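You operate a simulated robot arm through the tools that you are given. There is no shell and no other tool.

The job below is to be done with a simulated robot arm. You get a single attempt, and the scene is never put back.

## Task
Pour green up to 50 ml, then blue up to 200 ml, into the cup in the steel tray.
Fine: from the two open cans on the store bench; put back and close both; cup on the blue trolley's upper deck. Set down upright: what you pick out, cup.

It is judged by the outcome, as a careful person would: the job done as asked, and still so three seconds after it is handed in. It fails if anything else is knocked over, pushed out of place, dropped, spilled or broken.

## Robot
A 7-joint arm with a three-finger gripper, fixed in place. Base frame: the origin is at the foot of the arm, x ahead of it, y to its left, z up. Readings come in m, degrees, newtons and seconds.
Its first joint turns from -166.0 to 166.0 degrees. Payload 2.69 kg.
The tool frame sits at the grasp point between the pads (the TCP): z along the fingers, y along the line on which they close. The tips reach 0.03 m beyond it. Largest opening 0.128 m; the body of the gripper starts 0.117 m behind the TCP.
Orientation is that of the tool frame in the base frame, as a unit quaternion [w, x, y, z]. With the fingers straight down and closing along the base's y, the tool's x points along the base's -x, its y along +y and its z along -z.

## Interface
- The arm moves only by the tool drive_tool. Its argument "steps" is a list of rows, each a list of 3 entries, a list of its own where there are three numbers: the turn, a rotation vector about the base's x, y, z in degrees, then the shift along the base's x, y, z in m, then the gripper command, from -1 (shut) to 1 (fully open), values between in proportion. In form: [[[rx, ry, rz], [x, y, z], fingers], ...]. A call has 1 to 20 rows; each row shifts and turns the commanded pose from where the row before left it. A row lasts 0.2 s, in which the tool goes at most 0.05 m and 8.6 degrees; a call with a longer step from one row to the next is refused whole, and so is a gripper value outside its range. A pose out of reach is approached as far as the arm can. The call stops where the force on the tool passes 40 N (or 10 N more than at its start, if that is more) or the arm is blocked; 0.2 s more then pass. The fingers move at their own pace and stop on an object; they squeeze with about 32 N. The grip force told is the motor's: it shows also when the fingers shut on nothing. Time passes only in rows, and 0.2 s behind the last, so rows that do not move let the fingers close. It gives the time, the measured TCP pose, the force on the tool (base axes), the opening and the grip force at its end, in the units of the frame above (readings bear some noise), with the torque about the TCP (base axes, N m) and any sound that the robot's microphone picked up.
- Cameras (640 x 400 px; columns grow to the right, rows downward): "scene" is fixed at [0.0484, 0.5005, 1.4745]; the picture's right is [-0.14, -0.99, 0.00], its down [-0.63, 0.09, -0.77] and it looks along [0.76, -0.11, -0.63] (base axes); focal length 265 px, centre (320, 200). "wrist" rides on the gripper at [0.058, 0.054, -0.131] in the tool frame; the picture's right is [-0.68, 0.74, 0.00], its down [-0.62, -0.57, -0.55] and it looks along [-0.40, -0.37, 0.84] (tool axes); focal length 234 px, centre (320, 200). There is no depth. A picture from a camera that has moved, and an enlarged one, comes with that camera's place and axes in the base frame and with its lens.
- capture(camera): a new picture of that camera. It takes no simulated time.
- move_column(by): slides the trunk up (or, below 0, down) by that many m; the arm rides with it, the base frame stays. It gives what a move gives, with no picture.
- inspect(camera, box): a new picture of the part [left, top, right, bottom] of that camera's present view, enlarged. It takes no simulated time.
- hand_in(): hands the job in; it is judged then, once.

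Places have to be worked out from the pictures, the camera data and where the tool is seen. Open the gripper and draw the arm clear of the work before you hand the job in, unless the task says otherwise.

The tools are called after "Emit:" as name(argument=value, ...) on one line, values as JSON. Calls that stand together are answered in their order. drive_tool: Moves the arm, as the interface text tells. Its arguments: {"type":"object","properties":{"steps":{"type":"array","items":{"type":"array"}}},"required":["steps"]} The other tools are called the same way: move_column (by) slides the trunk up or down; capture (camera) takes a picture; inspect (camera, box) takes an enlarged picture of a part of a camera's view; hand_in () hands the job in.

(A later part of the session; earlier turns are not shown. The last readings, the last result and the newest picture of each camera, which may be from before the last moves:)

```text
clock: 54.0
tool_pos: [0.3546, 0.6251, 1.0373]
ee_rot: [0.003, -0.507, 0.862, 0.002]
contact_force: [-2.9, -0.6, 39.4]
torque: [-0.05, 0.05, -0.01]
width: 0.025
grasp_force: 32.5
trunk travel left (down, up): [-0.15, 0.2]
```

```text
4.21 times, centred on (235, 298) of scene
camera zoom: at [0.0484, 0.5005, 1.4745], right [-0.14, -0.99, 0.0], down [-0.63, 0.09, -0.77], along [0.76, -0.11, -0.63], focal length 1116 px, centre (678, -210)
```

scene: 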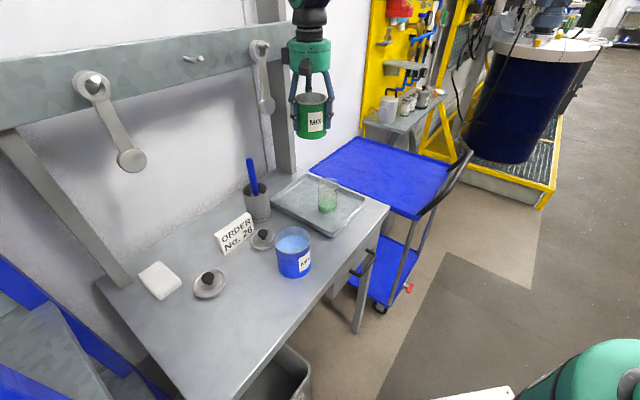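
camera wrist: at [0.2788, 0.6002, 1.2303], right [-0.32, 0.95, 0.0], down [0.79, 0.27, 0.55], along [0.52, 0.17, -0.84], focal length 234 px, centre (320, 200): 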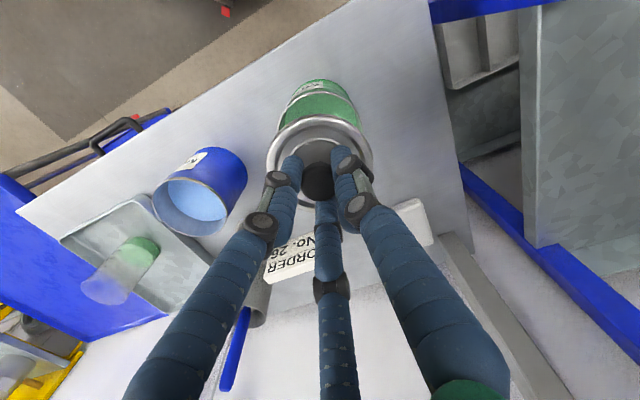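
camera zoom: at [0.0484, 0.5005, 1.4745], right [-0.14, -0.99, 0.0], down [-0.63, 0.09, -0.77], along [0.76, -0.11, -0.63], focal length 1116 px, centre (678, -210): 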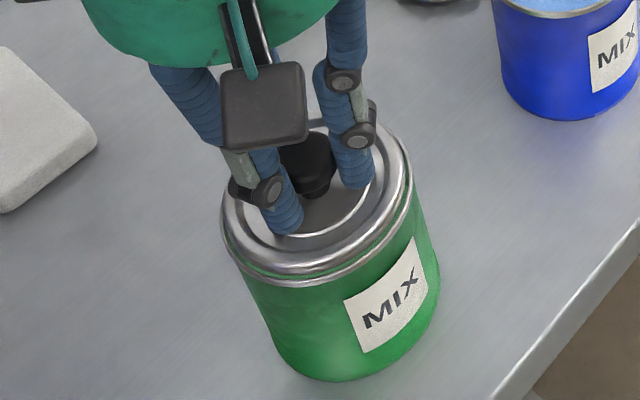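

I heard a snap: the lid is closed. I take the pressure off, open the fingers partly and check.

Emit:
drive_tool(steps=[[[0, 0, 0], [0, 0, 0.0035], -1], [[0, 0, 0], [0, 0, 0], -1], [[0, 0, 0], [0, 0, 0], -0.3], [[0, 0, 0], [0, 0, 0], 0.0], [[0, 0, 0], [0, 0, 0], 0.0]])

Emit:
drive_tool(steps=[[[0, 0, 0], [0, 0, 0.02], 0.0], [[0, 0, 0], [0, 0, 0.04], 0.0], [[0, 0, 0], [0, 0, 0.045], 0.0], [[0, 0, 0], [0, 0, 0.03], 0.2], [[0, 0, 0], [0, 0, 0], 1]])

Emit:
inspect(camera="scene", box=[170, 220, 340, 350])

Emit:
capture(camera="wrist")

```text
clock: 55.2
tool_pos: [0.3552, 0.6253, 1.0363]
ee_rot: [-0.001, -0.509, 0.861, 0.0]
contact_force: [-2.8, -1.6, 7.0]
torque: [-0.09, 0.1, -0.03]
width: 0.0662
grasp_force: 0.1
trunk travel left (down, up): [-0.15, 0.2]
```

```text
clock: 56.4
tool_pos: [0.3557, 0.6245, 1.1718]
ee_rot: [0.0, -0.508, 0.861, 0.0]
contact_force: [-0.4, 0.4, -0.5]
torque: [0.07, -0.01, 0.02]
width: 0.1279
grasp_force: 0.0
trunk travel left (down, up): [-0.15, 0.2]
```

```text
3.08 times, centred on (255, 285) of scene
camera zoom: at [0.0484, 0.5005, 1.4745], right [-0.14, -0.99, 0.0], down [-0.63, 0.09, -0.77], along [0.76, -0.11, -0.63], focal length 816 px, centre (520, -62)
```

zoom: 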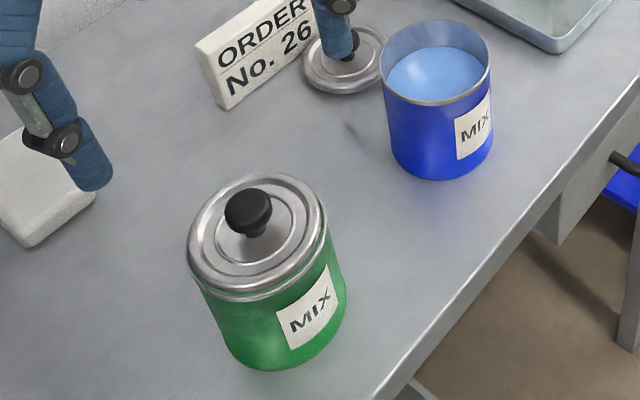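

```text
taken
camera wrist: at [0.2789, 0.5991, 1.3036], right [-0.32, 0.95, 0.0], down [0.79, 0.27, 0.55], along [0.52, 0.17, -0.84], focal length 234 px, centre (320, 200)
```

wrist: 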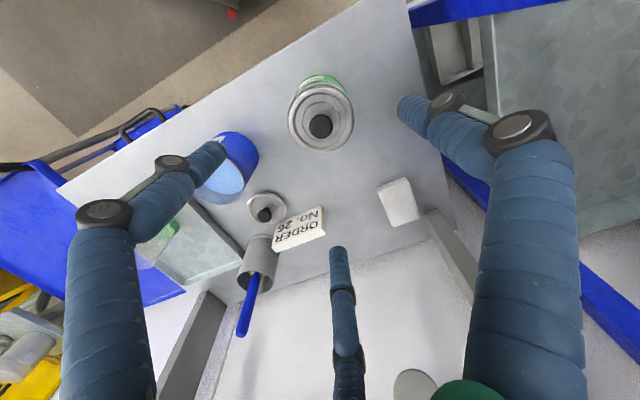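

The green can is closed and in place. I move over the blue can, keeping the same tool heading (its third finger stays clear of the blue lid), and measure its centre.

Emit:
drive_tool(steps=[[[0, 0, 0], [0.0314, -0.03, 0], 1], [[0, 0, 0], [0.0314, -0.03, 0], 1], [[0, 0, 0], [0.0314, -0.03, 0], 1], [[0, 0, 0], [0.0314, -0.03, 0], 1], [[0, 0, 0], [0, 0, -0.03], 1], [[0, 0, 0], [0, 0, -0.025], 1], [[0, 0, 0], [0, 0, 0], 1]])

Emit:
inspect(camera="wrist", box=[240, 50, 400, 220])

Emit:
inspect(camera="scene", box=[220, 180, 360, 300])

```text
clock: 58.0
tool_pos: [0.4807, 0.5049, 1.1169]
ee_rot: [0.0, -0.508, 0.861, 0.0]
contact_force: [0.4, 0.1, -0.2]
torque: [-0.02, -0.01, -0.01]
width: 0.1281
grasp_force: 0.0
trunk travel left (down, up): [-0.15, 0.2]
```

```text
2.35 times, centred on (320, 135) of wrist
camera zoom: at [0.4044, 0.4798, 1.2481], right [-0.32, 0.95, 0.0], down [0.79, 0.27, 0.55], along [0.52, 0.17, -0.84], focal length 551 px, centre (320, 353)
```

zoom: 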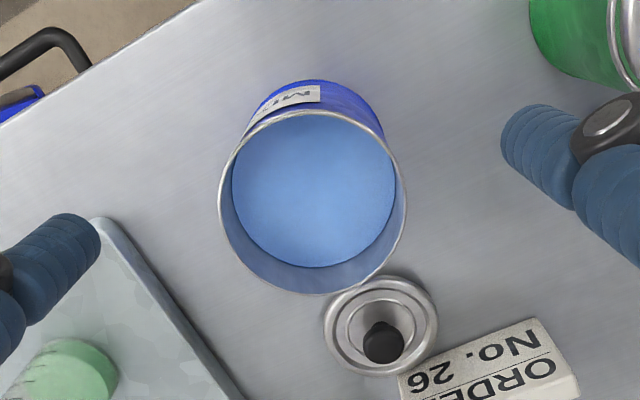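

```text
3.33 times, centred on (290, 240) of scene
camera zoom: at [0.0484, 0.5005, 1.4745], right [-0.14, -0.99, 0.0], down [-0.63, 0.09, -0.77], along [0.76, -0.11, -0.63], focal length 884 px, centre (420, 67)
```

zoom: 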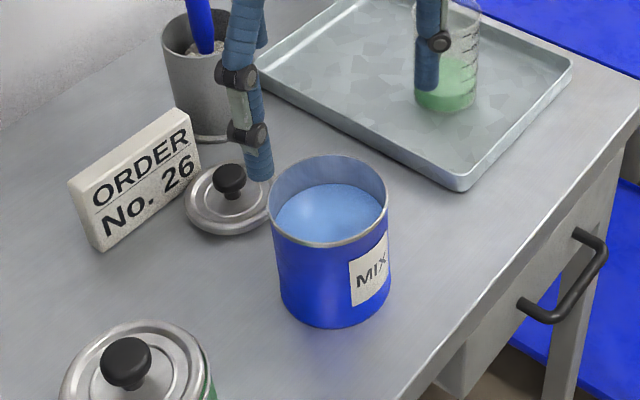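

The blue can's centre, corrected for perspective, is about (0.486, 0.503). I shift by 6 mm and lower the open fingers around it to z≈0.947.

Emit:
drive_tool(steps=[[[0, 0, 0], [0.0058, -0.0016, 0], 1], [[0, 0, 0], [0, 0, -0.04], 1], [[0, 0, 0], [0, 0, -0.045], 1], [[0, 0, 0], [0, 0, -0.04], 1], [[0, 0, 0], [0, 0, -0.03], 1], [[0, 0, 0], [0, 0, -0.015], 1], [[0, 0, 0], [0, 0, 0], 1]])

Emit:
capture(camera="wrist")

Emit:
inspect(camera="scene", box=[220, 180, 360, 300])

```text
clock: 59.6
tool_pos: [0.4869, 0.5046, 0.9463]
ee_rot: [0.0, -0.508, 0.861, 0.0]
contact_force: [0.6, 0.0, -0.2]
torque: [0.04, 0.01, -0.02]
width: 0.1281
grasp_force: 0.0
trunk travel left (down, up): [-0.15, 0.2]
```

```text
taken
camera wrist: at [0.4101, 0.4789, 1.0782], right [-0.32, 0.95, 0.0], down [0.79, 0.27, 0.55], along [0.52, 0.17, -0.84], focal length 234 px, centre (320, 200)
```

wrist: 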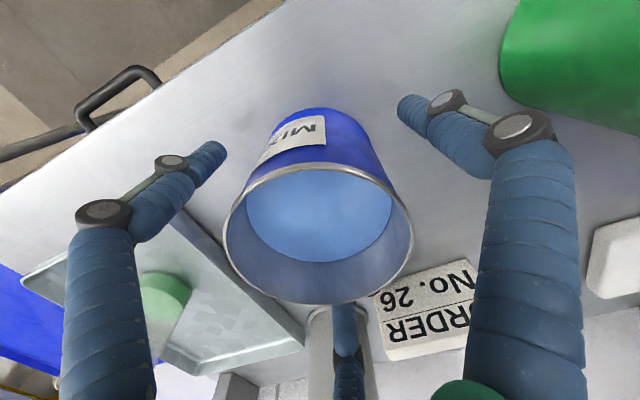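

```text
3.33 times, centred on (290, 240) of scene
camera zoom: at [0.0484, 0.5005, 1.4745], right [-0.14, -0.99, 0.0], down [-0.63, 0.09, -0.77], along [0.76, -0.11, -0.63], focal length 884 px, centre (420, 67)
```

zoom: 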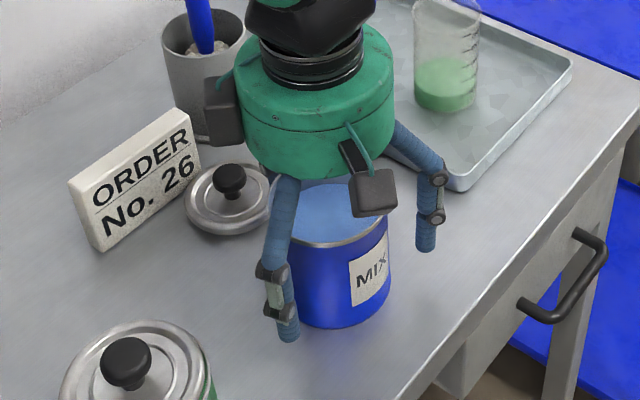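

The rim appears exactly where a centred can should. I close, then lift 3 cm.

Emit:
drive_tool(steps=[[[0, 0, 0], [0, 0, 0], 0.5], [[0, 0, 0], [0, 0, 0], 0.35], [[0, 0, 0], [0, 0, 0], -1], [[0, 0, 0], [0, 0, 0], -1], [[0, 0, 0], [0, 0, 0], -1]])

Emit:
drive_tool(steps=[[[0, 0, 0], [0, 0, 0.005], -1], [[0, 0, 0], [0, 0, 0.01], -1], [[0, 0, 0], [0, 0, 0.015], -1], [[0, 0, 0], [0, 0, 0], -1], [[0, 0, 0], [0, 0, 0], -1]])

Emit:
capture(camera="wrist")

Emit:
inspect(camera="scene", box=[220, 180, 360, 300])

```text
clock: 60.8
tool_pos: [0.4866, 0.5044, 0.9485]
ee_rot: [0.001, -0.509, 0.861, 0.001]
contact_force: [3.7, -1.6, 2.1]
torque: [-0.04, -0.15, 0.02]
width: 0.0849
grasp_force: 32.1
trunk travel left (down, up): [-0.15, 0.2]
```

```text
clock: 62.0
tool_pos: [0.4874, 0.5032, 0.977]
ee_rot: [-0.001, -0.508, 0.861, 0.0]
contact_force: [0.1, -0.5, -4.6]
torque: [-0.02, -0.01, -0.01]
width: 0.0845
grasp_force: 31.8
trunk travel left (down, up): [-0.15, 0.2]
```

```text
taken
camera wrist: at [0.4098, 0.4786, 1.1083], right [-0.32, 0.95, 0.0], down [0.79, 0.27, 0.55], along [0.52, 0.17, -0.84], focal length 234 px, centre (320, 200)
```

wrist: 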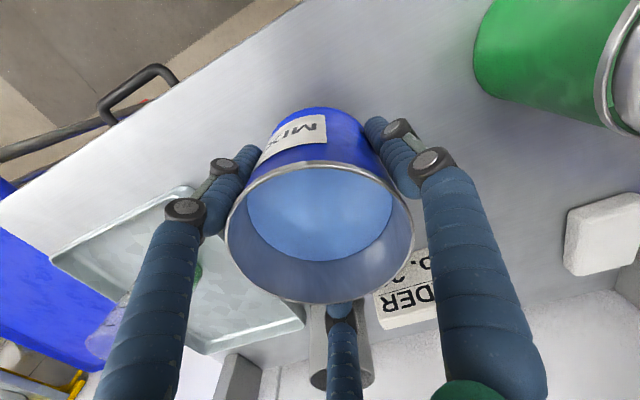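

```text
3.33 times, centred on (290, 240) of scene
camera zoom: at [0.0484, 0.5005, 1.4745], right [-0.14, -0.99, 0.0], down [-0.63, 0.09, -0.77], along [0.76, -0.11, -0.63], focal length 884 px, centre (420, 67)
```

zoom: 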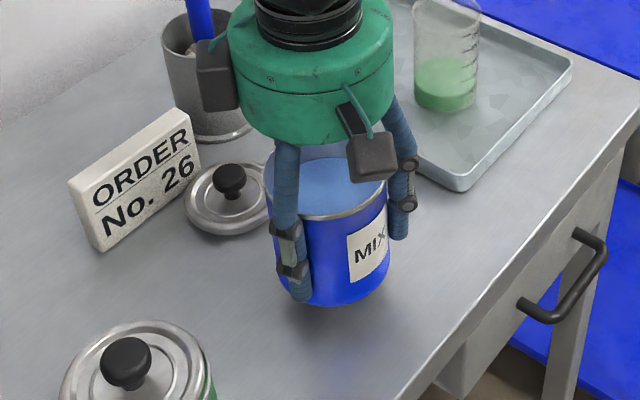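

The blue can is held exactly like the green one was. I raise it to z≈1.19 and carry it to the same pre-pour place beyond the cup.

Emit:
drive_tool(steps=[[[0, 0, 0], [0, 0, 0.03], -1], [[0, 0, 0], [0, 0, 0.045], -1], [[0, 0, 0], [0, 0, 0.045], -1], [[0, 0, 0], [0, 0, 0.045], -1], [[0, 0, 0], [0, 0, 0.033], -1], [[0, 0, 0], [0, 0, 0.015], -1], [[0, 0, 0], [0, 0, 0], -1]])

Emit:
drive_tool(steps=[[[0, 0, -2.683], [0.0226, -0.007, 0], -1], [[0, 0, -2.683], [0.0226, -0.007, 0], -1], [[0, 0, -2.683], [0.0226, -0.007, 0], -1], [[0, 0, -2.683], [0.0226, -0.007, 0], -1], [[0, 0, -2.683], [0.0226, -0.007, 0], -1], [[0, 0, -2.683], [0.0226, -0.007, 0], -1], [[0, 0, -2.683], [0.0226, -0.007, 0], -1], [[0, 0, -2.683], [0.0226, -0.007, 0], -1], [[0, 0, -2.683], [0.0226, -0.007, 0], -1], [[0, 0, -2.683], [0.0226, -0.007, 0], -1], [[0, 0, -2.683], [0.0226, -0.007, 0], -1], [[0, 0, -2.683], [0.0226, -0.007, 0], -1], [[0, 0, 0], [0, 0, 0], -1]])

Emit:
capture(camera="wrist")

Emit:
capture(camera="scene")

```text
clock: 63.6
tool_pos: [0.4855, 0.5047, 1.1893]
ee_rot: [0.0, -0.508, 0.861, 0.0]
contact_force: [0.2, -0.6, -4.1]
torque: [-0.02, 0.02, 0.01]
width: 0.0844
grasp_force: 32.0
trunk travel left (down, up): [-0.15, 0.2]
```

```text
clock: 66.4
tool_pos: [0.7587, 0.4197, 1.1892]
ee_rot: [0.0, -0.249, 0.968, 0.0]
contact_force: [0.3, -0.5, -3.7]
torque: [0.02, 0.08, -0.01]
width: 0.0839
grasp_force: 32.5
trunk travel left (down, up): [-0.15, 0.2]
```

```text
taken
camera wrist: at [0.6798, 0.4383, 1.3209], right [0.24, 0.97, 0.0], down [0.81, -0.2, 0.55], along [0.53, -0.13, -0.84], focal length 234 px, centre (320, 200)
```

wrist: 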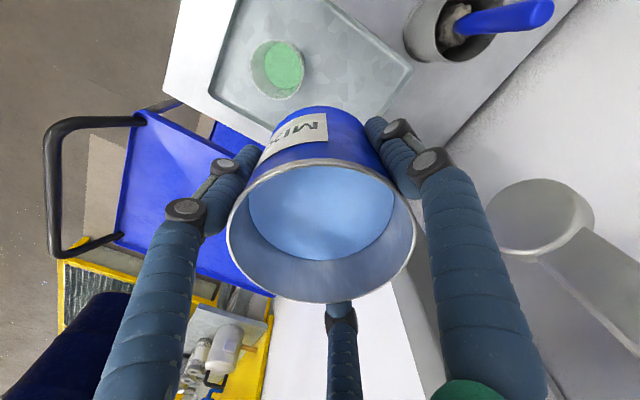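

```text
taken
```

scene: 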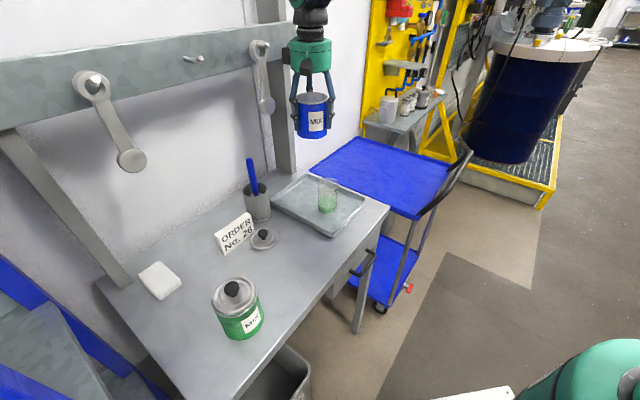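

Everything matches the green pour pose: same tool pose, same rim position in the picture. I tilt 26° at this height and then lower to the pouring height.

Emit:
drive_tool(steps=[[[1.567, -2.847, 0], [0, 0, 0], -1], [[1.567, -2.847, 0], [0, 0, 0], -1], [[1.567, -2.847, 0], [0, 0, 0], -1], [[1.567, -2.847, 0], [0, 0, 0], -1], [[1.567, -2.847, 0], [0, 0, 0], -1], [[1.567, -2.847, 0], [0, 0, 0], -1], [[1.567, -2.847, 0], [0, 0, 0], -1], [[1.567, -2.847, 0], [0, 0, 0], -1], [[0, 0, 0], [-0.0018, -0.001, 0], -1], [[0, 0, 0], [0, 0, -0.032], -1], [[0, 0, 0], [0, 0, -0.04], -1], [[0, 0, 0], [0, 0, -0.04], -1], [[0, 0, 0], [0, 0, -0.03], -1], [[0, 0, 0], [0, 0, -0.0145], -1], [[0, 0, 0], [0, 0, 0], -1]])

Emit:
capture(camera="wrist")

Emit:
inspect(camera="scene", box=[290, 140, 370, 220])

```text
clock: 69.6
tool_pos: [0.7553, 0.4189, 1.0328]
ee_rot: [0.219, -0.243, 0.943, 0.057]
contact_force: [0.3, -0.5, -4.1]
torque: [-0.03, 0.02, 0.0]
width: 0.084
grasp_force: 32.1
trunk travel left (down, up): [-0.15, 0.2]
```

```text
taken
camera wrist: at [0.6322, 0.4117, 1.1255], right [0.18, 0.94, 0.3], down [0.55, -0.34, 0.76], along [0.82, 0.03, -0.57], focal length 234 px, centre (320, 200)
```

wrist: 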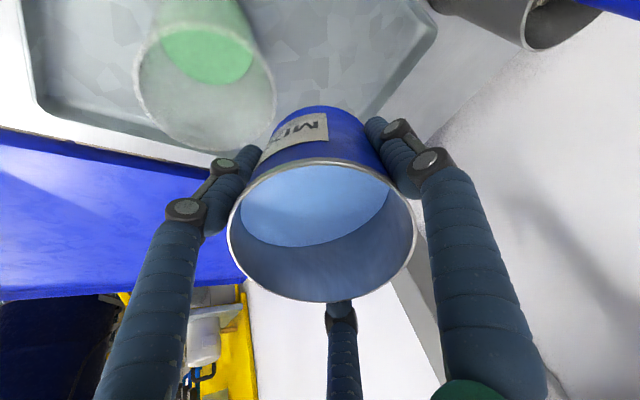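

```text
5.00 times, centred on (330, 180) of scene
camera zoom: at [0.0484, 0.5005, 1.4745], right [-0.14, -0.99, 0.0], down [-0.63, 0.09, -0.77], along [0.76, -0.11, -0.63], focal length 1326 px, centre (270, 300)
```

zoom: 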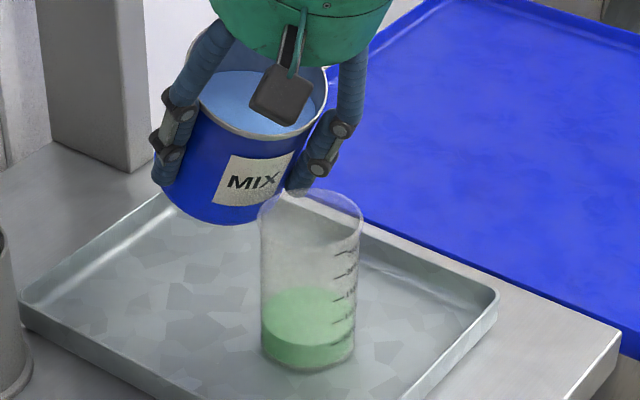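

Lip plumb is inside the cup rim as before. I tilt on to 36° with the lip held in place; flow should start just after that.

Emit:
drive_tool(steps=[[[0.964, -1.752, 0], [0.0006, 0.0003, 0.0022], -1], [[0.964, -1.752, 0], [0.0006, 0.0003, 0.0022], -1], [[0.964, -1.752, 0], [0.0005, 0.0003, 0.0022], -1], [[0.964, -1.752, 0], [0.0004, 0.0002, 0.0022], -1], [[0.964, -1.752, 0], [0.0004, 0.0002, 0.0022], -1], [[0, 0, 0], [0, 0, 0], -1]])

Emit:
inspect(camera="wrist", box=[110, 0, 430, 310])

Emit:
inspect(camera="scene", box=[290, 140, 370, 220])

```text
clock: 71.0
tool_pos: [0.7574, 0.4202, 1.0439]
ee_rot: [0.3, -0.236, 0.921, 0.076]
contact_force: [0.5, -0.4, -4.1]
torque: [-0.04, 0.0, 0.0]
width: 0.084
grasp_force: 31.6
trunk travel left (down, up): [-0.15, 0.2]
```

```text
1.29 times, centred on (270, 155) of wrist
camera zoom: at [0.622, 0.4067, 1.1163], right [0.12, 0.91, 0.4], down [0.43, -0.41, 0.81], along [0.9, 0.07, -0.44], focal length 302 px, centre (384, 258)
```

zoom: 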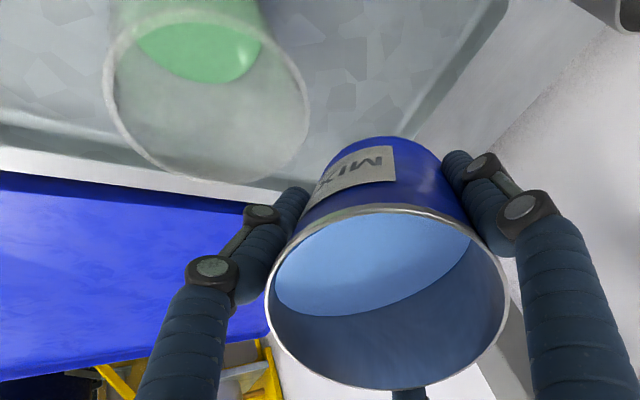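

```text
5.00 times, centred on (330, 180) of scene
camera zoom: at [0.0484, 0.5005, 1.4745], right [-0.14, -0.99, 0.0], down [-0.63, 0.09, -0.77], along [0.76, -0.11, -0.63], focal length 1326 px, centre (270, 300)
```

zoom: 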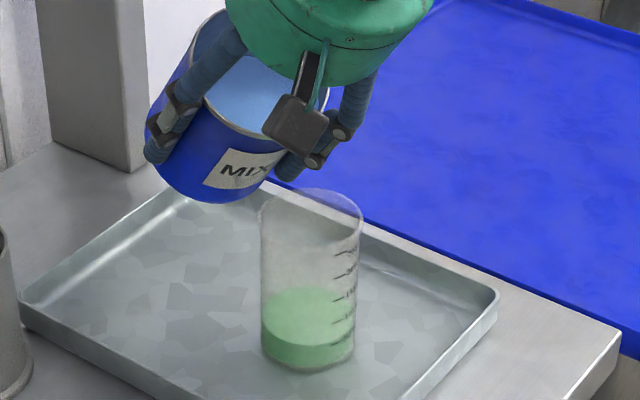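

Same state as with green at 36°. I tilt to 39° and look right away that the blue stream falls into the cup.

Emit:
drive_tool(steps=[[[0.482, -0.876, 0], [0.0002, 0.0001, 0.0011], -1], [[0.482, -0.876, 0], [0.0002, 0.0001, 0.0011], -1], [[0.482, -0.876, 0], [0.0002, 0.0001, 0.0011], -1]])

Emit:
inspect(camera="scene", box=[290, 140, 370, 220])

Emit:
inspect(camera="wrist", box=[110, 0, 430, 310])

```text
clock: 71.8
tool_pos: [0.7576, 0.4205, 1.0482]
ee_rot: [0.325, -0.235, 0.912, 0.083]
contact_force: [0.4, -0.5, -3.4]
torque: [-0.03, 0.02, 0.0]
width: 0.084
grasp_force: 31.8
trunk travel left (down, up): [-0.15, 0.2]
```

```text
5.00 times, centred on (330, 180) of scene
camera zoom: at [0.0484, 0.5005, 1.4745], right [-0.14, -0.99, 0.0], down [-0.63, 0.09, -0.77], along [0.76, -0.11, -0.63], focal length 1326 px, centre (270, 300)
```

zoom: 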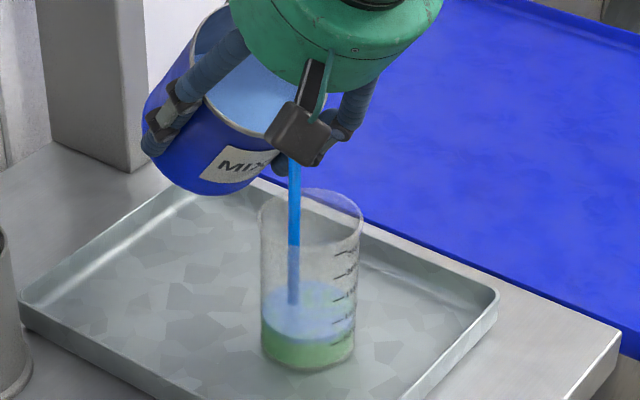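

```text
1.29 times, centred on (270, 155) of wrist
camera zoom: at [0.6202, 0.4058, 1.1131], right [0.1, 0.9, 0.43], down [0.39, -0.43, 0.81], along [0.92, 0.08, -0.39], focal length 302 px, centre (384, 258)
```

zoom: 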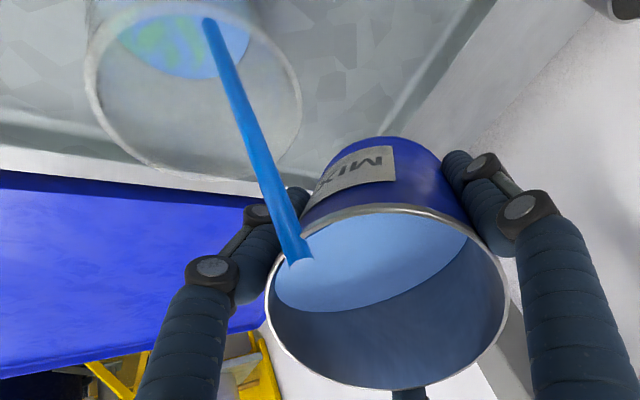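

The blue stream falls cleanly into the cup. I continue to 43° and let it settle.

Emit:
drive_tool(steps=[[[0.482, -0.876, 0], [0.0002, 0.0001, 0.0011], -1], [[0.482, -0.876, 0], [0.0002, 0.0001, 0.0012], -1], [[0.482, -0.876, 0], [0.0002, 0.0001, 0.0012], -1], [[0.482, -0.876, 0], [0.0001, 0.0001, 0.0012], -1], [[0, 0, 0], [0, 0, 0], -1], [[0, 0, 0], [0, 0, 0], -1], [[0, 0, 0], [0, 0, 0], -1], [[0, 0, 0], [0, 0, 0], -1]])

Emit:
inspect(camera="scene", box=[290, 140, 370, 220])

Emit:
inspect(camera="scene", box=[314, 185, 346, 217])

```text
clock: 73.6
tool_pos: [0.7589, 0.4214, 1.0531]
ee_rot: [0.355, -0.233, 0.901, 0.092]
contact_force: [-0.8, -0.3, -3.1]
torque: [0.0, 0.04, 0.04]
width: 0.0842
grasp_force: 32.3
trunk travel left (down, up): [-0.15, 0.2]
```

```text
5.00 times, centred on (330, 180) of scene
camera zoom: at [0.0484, 0.5005, 1.4745], right [-0.14, -0.99, 0.0], down [-0.63, 0.09, -0.77], along [0.76, -0.11, -0.63], focal length 1326 px, centre (270, 300)
```

zoom: 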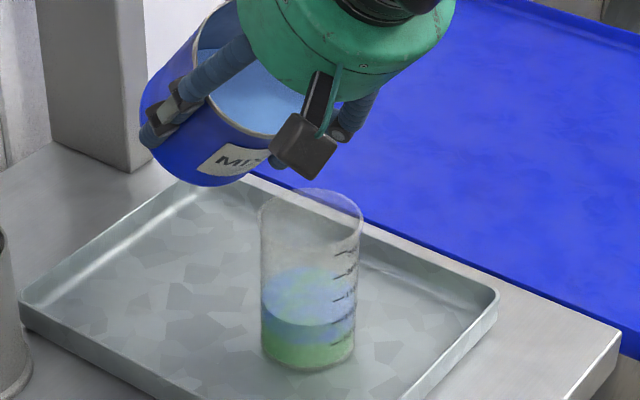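

```text
12.50 times, centred on (330, 201) of scene
camera zoom: at [0.0484, 0.5005, 1.4745], right [-0.14, -0.99, 0.0], down [-0.63, 0.09, -0.77], along [0.76, -0.11, -0.63], focal length 3314 px, centre (195, 188)
```

zoom: 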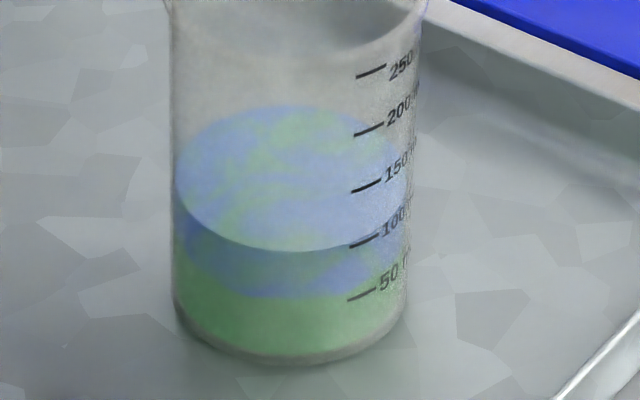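

About 98 ml in all now (surface at the 100 mark). I tilt six degrees further, to 49°, expecting about 150 ml, and let it settle.

Emit:
drive_tool(steps=[[[0.482, -0.876, 0], [0.0001, 0.0001, 0.0012], -1], [[0.482, -0.876, 0], [0.0001, 0, 0.0012], -1], [[0.482, -0.876, 0], [0.0001, 0, 0.0012], -1], [[0.482, -0.876, 0], [0, 0, 0.0012], -1], [[0.482, -0.876, 0], [0, 0, 0.0012], -1], [[0.482, -0.876, 0], [0, 0, 0.0012], -1], [[0, 0, 0], [0, 0, 0], -1], [[0, 0, 0], [0, 0, 0], -1], [[0, 0, 0], [0, 0, 0], -1], [[0, 0, 0], [0, 0, 0], -1]])

Emit:
inspect(camera="scene", box=[290, 140, 370, 220])

Emit:
inspect(camera="scene", box=[314, 185, 346, 217])

Emit:
inspect(camera="wrist", box=[80, 0, 430, 310])

```text
clock: 75.8
tool_pos: [0.7596, 0.4221, 1.0603]
ee_rot: [0.403, -0.227, 0.881, 0.102]
contact_force: [-0.5, -0.1, -3.6]
torque: [-0.04, -0.01, -0.02]
width: 0.084
grasp_force: 32.0
trunk travel left (down, up): [-0.15, 0.2]
```

```text
5.00 times, centred on (330, 180) of scene
camera zoom: at [0.0484, 0.5005, 1.4745], right [-0.14, -0.99, 0.0], down [-0.63, 0.09, -0.77], along [0.76, -0.11, -0.63], focal length 1326 px, centre (270, 300)
```

zoom: 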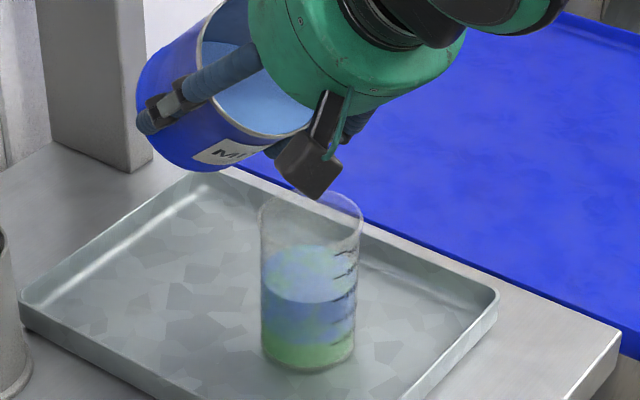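

```text
12.50 times, centred on (330, 201) of scene
camera zoom: at [0.0484, 0.5005, 1.4745], right [-0.14, -0.99, 0.0], down [-0.63, 0.09, -0.77], along [0.76, -0.11, -0.63], focal length 3314 px, centre (195, 188)
```

zoom: 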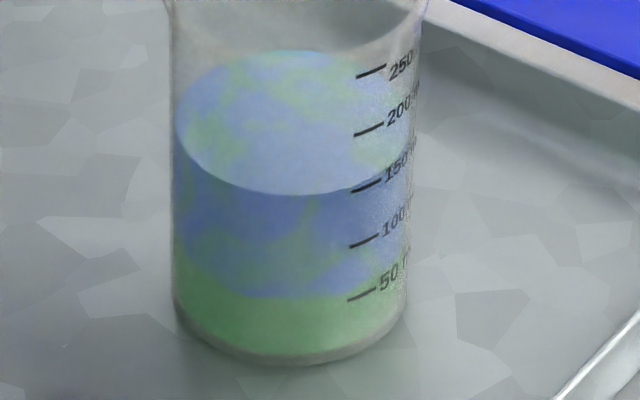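

```text
1.29 times, centred on (255, 155) of wrist
camera zoom: at [0.6124, 0.4018, 1.1014], right [0.03, 0.86, 0.51], down [0.26, -0.5, 0.83], along [0.96, 0.11, -0.24], focal length 302 px, centre (404, 258)
```

zoom: 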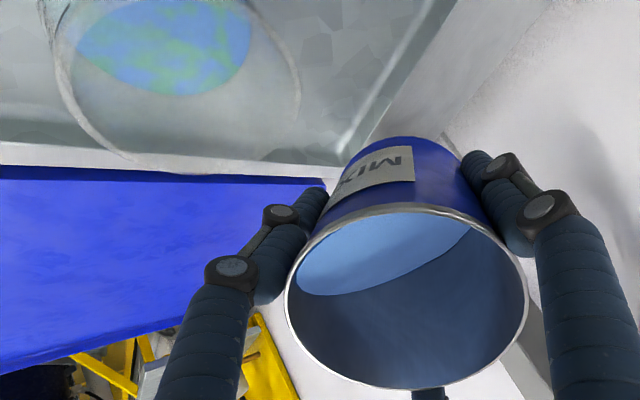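

About 150 ml now (surface at the 150 mark). I tilt four degrees more, expecting just under 190 ml.

Emit:
drive_tool(steps=[[[0.482, -0.876, 0], [0, 0, 0.0012], -1], [[0.482, -0.876, 0], [0, 0, 0.0012], -1], [[0.482, -0.876, 0], [0, 0, 0.0012], -1], [[0.482, -0.876, 0], [0, 0, 0.0012], -1], [[0, 0, 0], [0, 0, 0], -1], [[0, 0, 0], [0, 0, 0], -1], [[0, 0, 0], [0, 0, 0], -1], [[0, 0, 0], [0, 0, 0], -1], [[0, 0, 0], [0, 0, 0], -1]])

Emit:
inspect(camera="scene", box=[314, 180, 346, 212])

Emit:
inspect(camera="wrist", box=[80, 0, 430, 310])

```text
clock: 77.8
tool_pos: [0.7596, 0.4217, 1.0643]
ee_rot: [0.432, -0.223, 0.867, 0.11]
contact_force: [0.3, -0.1, -2.9]
torque: [0.01, 0.02, 0.0]
width: 0.0841
grasp_force: 31.5
trunk travel left (down, up): [-0.15, 0.2]
```

```text
12.50 times, centred on (330, 196) of scene
camera zoom: at [0.0484, 0.5005, 1.4745], right [-0.14, -0.99, 0.0], down [-0.63, 0.09, -0.77], along [0.76, -0.11, -0.63], focal length 3314 px, centre (195, 250)
```

zoom: 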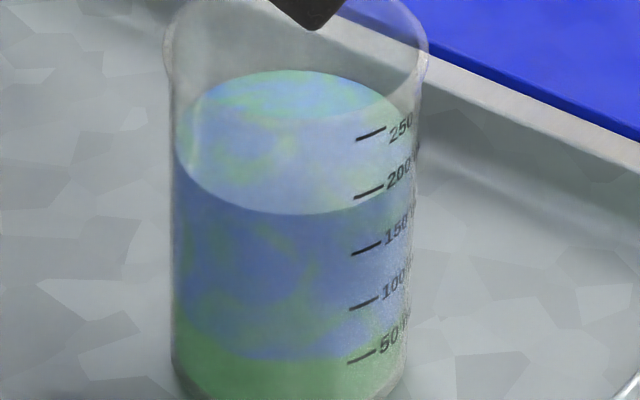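

```text
1.29 times, centred on (255, 155) of wrist
camera zoom: at [0.6104, 0.4004, 1.0967], right [0.0, 0.84, 0.54], down [0.21, -0.53, 0.82], along [0.98, 0.11, -0.18], focal length 302 px, centre (404, 258)
```

zoom: 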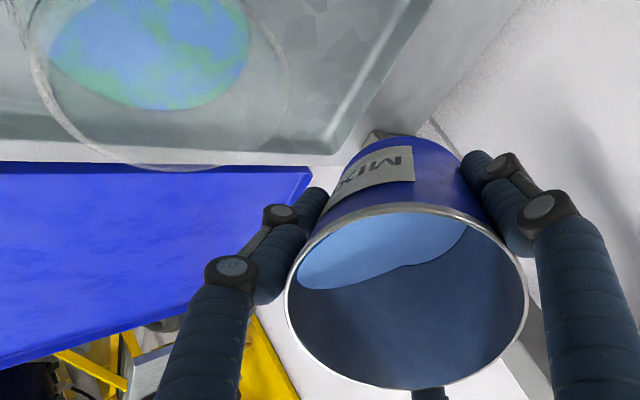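

Now about 188 ml (edge 13 px below the 200 line after parallax). The last step gave 9.4 ml per degree, so I add 1.2°.

Emit:
drive_tool(steps=[[[0.289, -0.526, 0], [0, 0, 0.0007], -1], [[0.289, -0.526, 0], [0, 0, 0.0007], -1], [[0, 0, 0], [0, 0, 0], -1], [[0, 0, 0], [0, 0, 0], -1], [[0, 0, 0], [0, 0, 0], -1], [[0, 0, 0], [0, 0, 0], -1], [[0, 0, 0], [0, 0, 0], -1], [[0, 0, 0], [0, 0, 0], -1]])

Emit:
inspect(camera="scene", box=[314, 180, 346, 212])

Emit:
inspect(camera="scene", box=[322, 184, 346, 206])

```text
clock: 79.6
tool_pos: [0.7592, 0.4209, 1.0662]
ee_rot: [0.439, -0.222, 0.864, 0.111]
contact_force: [-0.2, -0.7, -1.7]
torque: [0.0, 0.04, -0.01]
width: 0.0842
grasp_force: 31.7
trunk travel left (down, up): [-0.15, 0.2]
```

```text
12.50 times, centred on (330, 196) of scene
camera zoom: at [0.0484, 0.5005, 1.4745], right [-0.14, -0.99, 0.0], down [-0.63, 0.09, -0.77], along [0.76, -0.11, -0.63], focal length 3314 px, centre (195, 250)
```

zoom: 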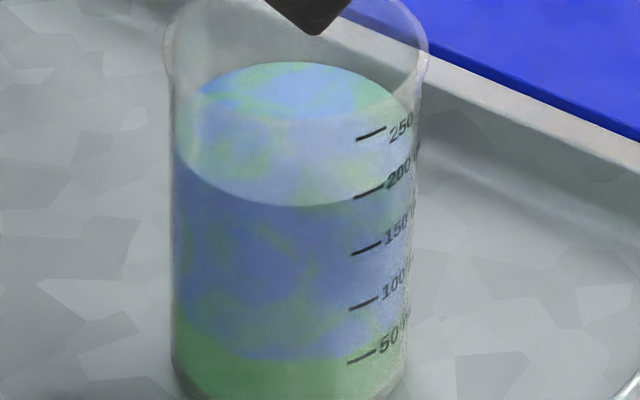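

```text
16.00 times, centred on (334, 195) of scene
camera zoom: at [0.0484, 0.5005, 1.4745], right [-0.14, -0.99, 0.0], down [-0.63, 0.09, -0.77], along [0.76, -0.11, -0.63], focal length 4242 px, centre (96, 280)
```

zoom: 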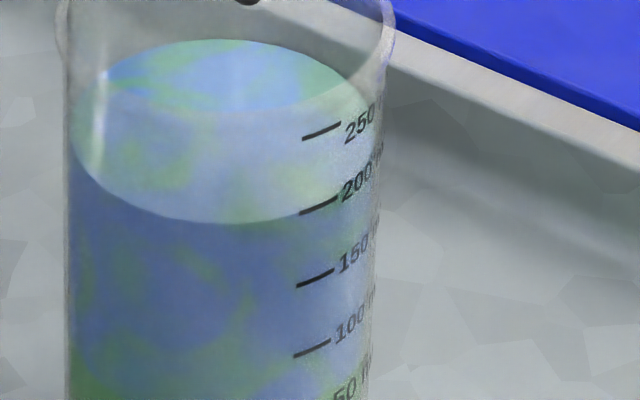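

The surface is now at about 195 ml. I add 0.5° and let it settle.

Emit:
drive_tool(steps=[[[0.241, -0.438, 0], [0, 0, 0.0006], -1], [[0, 0, 0], [0, 0, 0], -1], [[0, 0, 0], [0, 0, 0], -1], [[0, 0, 0], [0, 0, 0], -1], [[0, 0, 0], [0, 0, 0], -1], [[0, 0, 0], [0, 0, 0], -1], [[0, 0, 0], [0, 0, 0], -1]])

Emit:
inspect(camera="scene", box=[314, 180, 346, 212])

Emit:
inspect(camera="scene", box=[322, 184, 346, 206])

Emit:
inspect(camera="wrist", box=[80, 0, 430, 310])

```text
clock: 81.2
tool_pos: [0.7601, 0.42, 1.0663]
ee_rot: [0.441, -0.222, 0.863, 0.112]
contact_force: [-0.4, 0.0, -2.0]
torque: [0.02, 0.01, 0.0]
width: 0.0841
grasp_force: 32.0
trunk travel left (down, up): [-0.15, 0.2]
```

```text
12.50 times, centred on (330, 196) of scene
camera zoom: at [0.0484, 0.5005, 1.4745], right [-0.14, -0.99, 0.0], down [-0.63, 0.09, -0.77], along [0.76, -0.11, -0.63], focal length 3314 px, centre (195, 250)
```

zoom: 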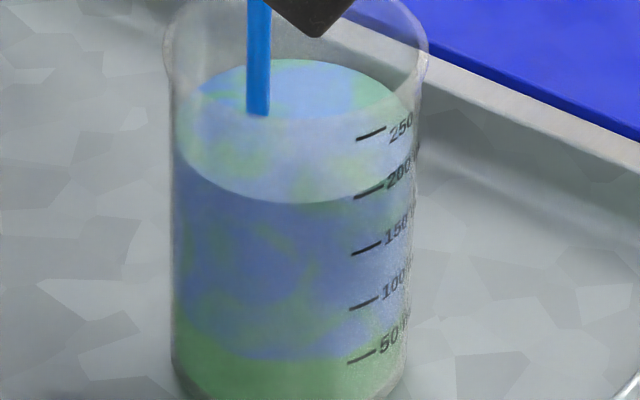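

```text
16.00 times, centred on (334, 195) of scene
camera zoom: at [0.0484, 0.5005, 1.4745], right [-0.14, -0.99, 0.0], down [-0.63, 0.09, -0.77], along [0.76, -0.11, -0.63], focal length 4242 px, centre (96, 280)
```

zoom: 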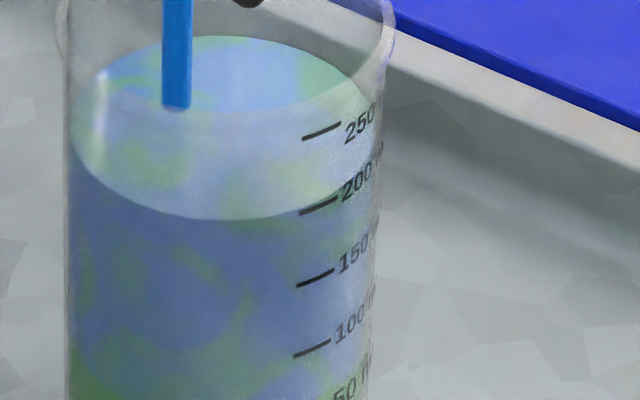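

```text
1.29 times, centred on (255, 155) of wrist
camera zoom: at [0.6102, 0.3999, 1.0955], right [-0.01, 0.84, 0.54], down [0.2, -0.53, 0.82], along [0.98, 0.11, -0.16], focal length 302 px, centre (404, 258)
```

zoom: 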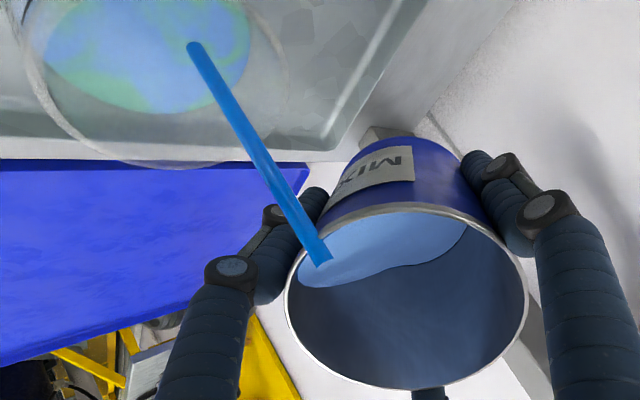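

A thin stream is still running at about 197 ml. I hold for a short while and read again.

Emit:
drive_tool(steps=[[[0, 0, 0], [0, 0, 0], -1], [[0, 0, 0], [0, 0, 0], -1]])

Emit:
inspect(camera="scene", box=[314, 180, 346, 212])

Emit:
inspect(camera="scene", box=[322, 184, 346, 206])

```text
clock: 81.8
tool_pos: [0.7601, 0.4201, 1.0656]
ee_rot: [0.44, -0.222, 0.863, 0.111]
contact_force: [-0.2, -0.1, -3.2]
torque: [-0.02, 0.02, 0.01]
width: 0.084
grasp_force: 32.7
trunk travel left (down, up): [-0.15, 0.2]
```

```text
12.50 times, centred on (330, 196) of scene
camera zoom: at [0.0484, 0.5005, 1.4745], right [-0.14, -0.99, 0.0], down [-0.63, 0.09, -0.77], along [0.76, -0.11, -0.63], focal length 3314 px, centre (195, 250)
```

zoom: 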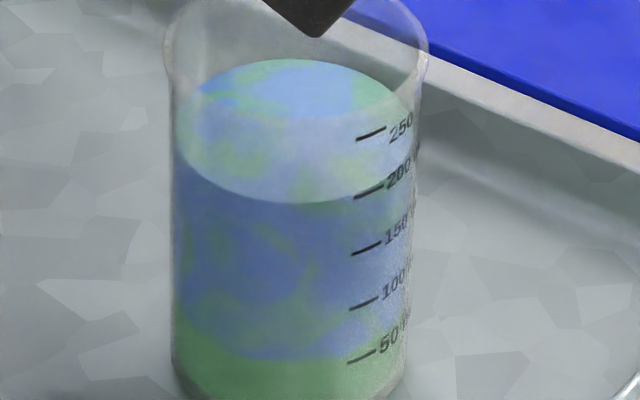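

```text
16.00 times, centred on (334, 195) of scene
camera zoom: at [0.0484, 0.5005, 1.4745], right [-0.14, -0.99, 0.0], down [-0.63, 0.09, -0.77], along [0.76, -0.11, -0.63], focal length 4242 px, centre (96, 280)
```

zoom: 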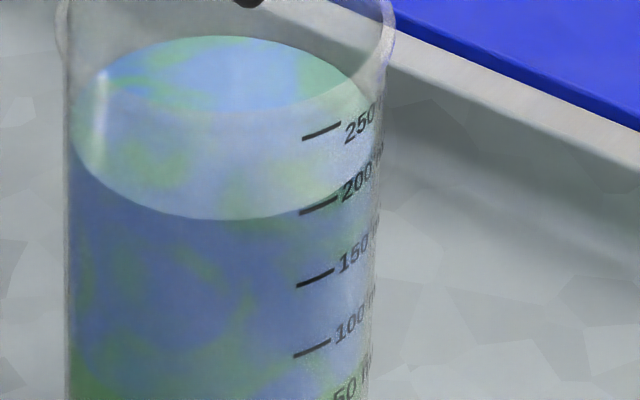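

The flow has stopped; my different measures put the total between 194 and 200 ml. A last 0.3° adds about 2–3 ml to centre it on the 200 line.

Emit:
drive_tool(steps=[[[0.145, -0.263, 0], [0, 0, 0.0003], -1], [[0, 0, 0], [0, 0, 0], -1], [[0, 0, 0], [0, 0, 0], -1], [[0, 0, 0], [0, 0, 0], -1], [[0, 0, 0], [0, 0, 0], -1], [[0, 0, 0], [0, 0, 0], -1]])

Emit:
inspect(camera="scene", box=[314, 180, 346, 212])

Emit:
inspect(camera="scene", box=[322, 184, 346, 206])

```text
clock: 83.2
tool_pos: [0.7611, 0.4197, 1.0653]
ee_rot: [0.442, -0.221, 0.862, 0.11]
contact_force: [-0.2, -0.1, -2.2]
torque: [-0.02, 0.03, 0.04]
width: 0.0842
grasp_force: 31.8
trunk travel left (down, up): [-0.15, 0.2]
```

```text
12.50 times, centred on (330, 196) of scene
camera zoom: at [0.0484, 0.5005, 1.4745], right [-0.14, -0.99, 0.0], down [-0.63, 0.09, -0.77], along [0.76, -0.11, -0.63], focal length 3314 px, centre (195, 250)
```

zoom: 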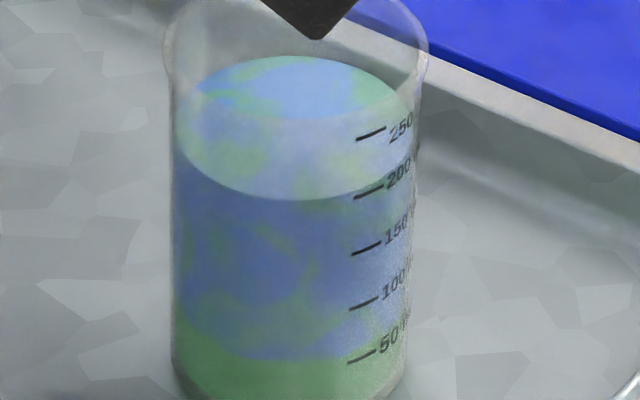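

```text
16.00 times, centred on (334, 195) of scene
camera zoom: at [0.0484, 0.5005, 1.4745], right [-0.14, -0.99, 0.0], down [-0.63, 0.09, -0.77], along [0.76, -0.11, -0.63], focal length 4242 px, centre (96, 280)
```

zoom: 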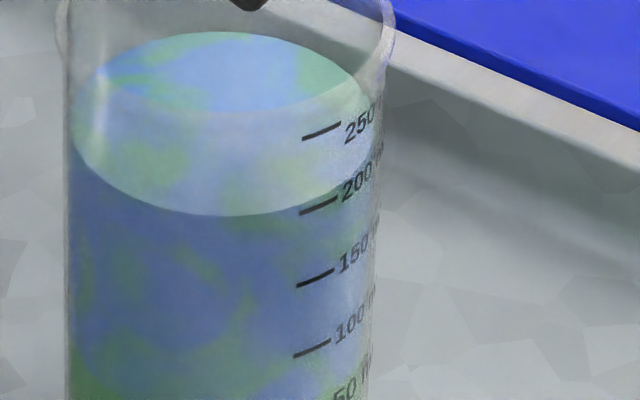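

The surface now stands on the 200 line within reading accuracy. I end the pour: raise the can while bringing it upright.

Emit:
drive_tool(steps=[[[-1.928, 3.504, 0], [0, 0, 0.02], -1], [[-1.928, 3.504, 0], [0, 0, 0.03], -1], [[0, 0, 0], [0, 0, 0.04], -1], [[0, 0, 0], [0, 0, 0.034], -1], [[-2.832, 5.147, 0], [0, 0, 0], -1], [[-2.832, 5.147, 0], [0, 0, 0], -1], [[-2.832, 5.147, 0], [0, 0, 0], -1], [[-2.832, 5.147, 0], [0, 0, 0], -1], [[-2.832, 5.147, 0], [0, 0, 0], -1], [[-2.832, 5.147, 0], [0, 0, 0], -1], [[-2.832, 5.147, 0], [0, 0, 0], -1], [[-2.832, 5.147, 0], [0, 0, 0], -1], [[0, 0, 0], [0, 0, 0], -1]])

Emit:
capture(camera="scene")

Emit:
capture(camera="wrist")

Emit:
inspect(camera="scene", box=[310, 172, 350, 217])

```text
clock: 86.0
tool_pos: [0.766, 0.4181, 1.1989]
ee_rot: [0.032, -0.25, 0.968, -0.003]
contact_force: [0.3, -0.5, -2.9]
torque: [-0.02, 0.03, -0.02]
width: 0.0844
grasp_force: 31.7
out of reach, approached as far as the arm can: row 5
trunk travel left (down, up): [-0.15, 0.2]
```

```text
taken
```

scene: 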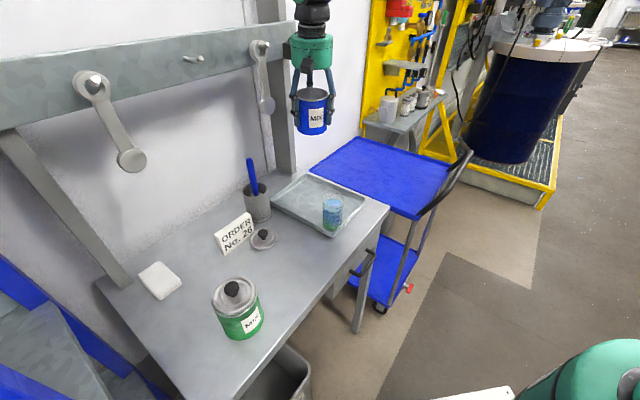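

```text
taken
camera wrist: at [0.6806, 0.4358, 1.3251], right [0.24, 0.97, 0.02], down [0.78, -0.2, 0.6], along [0.59, -0.12, -0.8], focal length 234 px, centre (320, 200)
```

wrist: 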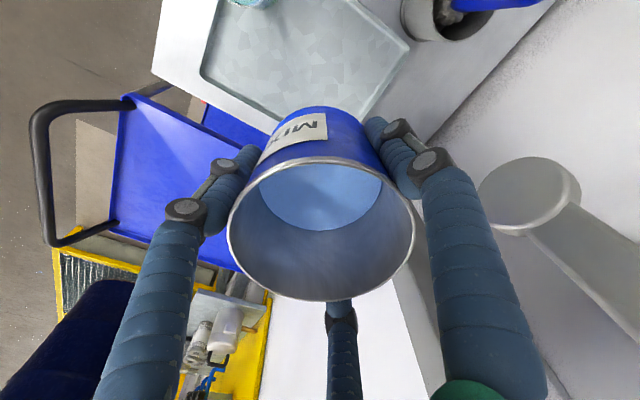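

```text
8.89 times, centred on (330, 194) of scene
camera zoom: at [0.0484, 0.5005, 1.4745], right [-0.14, -0.99, 0.0], down [-0.63, 0.09, -0.77], along [0.76, -0.11, -0.63], focal length 2357 px, centre (231, 249)
```

zoom: 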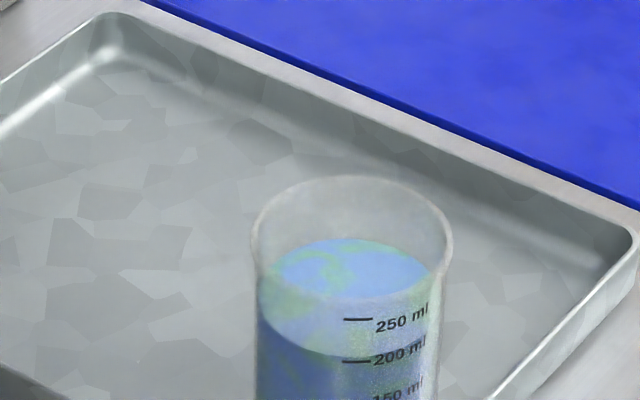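

The can is up, but the scene shows the cup has shifted within the tray towards the robot, and row 5 was reported out of reach. Before moving on I look closely at the cup and its surroundings for any spill or contact.

Emit:
inspect(camera="scene", box=[270, 160, 400, 245])

Emit:
inspect(camera="scene", box=[310, 180, 356, 240])

Emit:
inspect(camera="scene", box=[250, 0, 370, 140])

```text
4.71 times, centred on (335, 202) of scene
camera zoom: at [0.0484, 0.5005, 1.4745], right [-0.14, -0.99, 0.0], down [-0.63, 0.09, -0.77], along [0.76, -0.11, -0.63], focal length 1248 px, centre (249, 188)
```

zoom: 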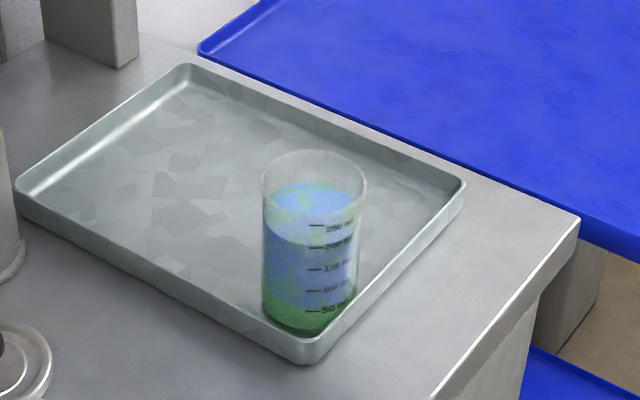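

```text
6.67 times, centred on (333, 210) of scene
camera zoom: at [0.0484, 0.5005, 1.4745], right [-0.14, -0.99, 0.0], down [-0.63, 0.09, -0.77], along [0.76, -0.11, -0.63], focal length 1768 px, centre (233, 133)
```

zoom: 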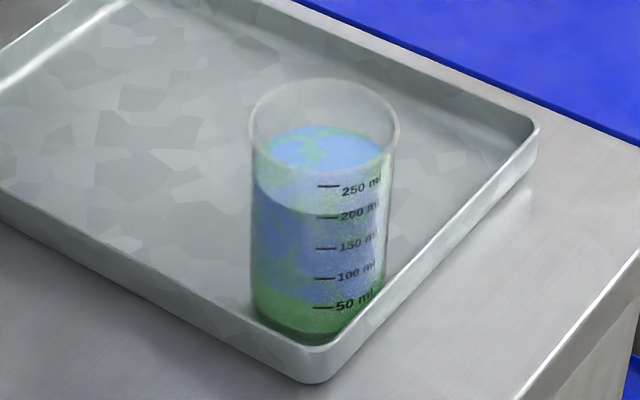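

```text
2.86 times, centred on (310, 70) of scene
camera zoom: at [0.0484, 0.5005, 1.4745], right [-0.14, -0.99, 0.0], down [-0.63, 0.09, -0.77], along [0.76, -0.11, -0.63], focal length 758 px, centre (349, 571)
```

zoom: 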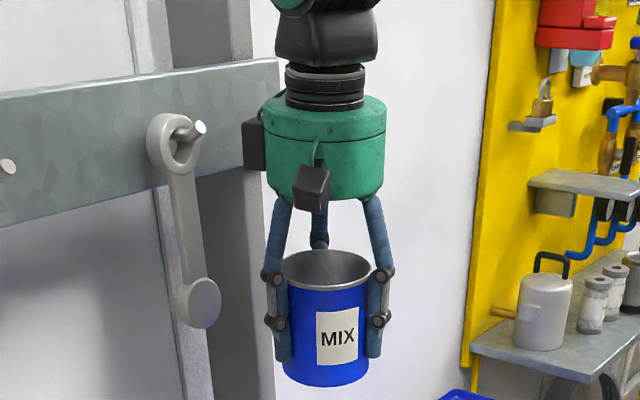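

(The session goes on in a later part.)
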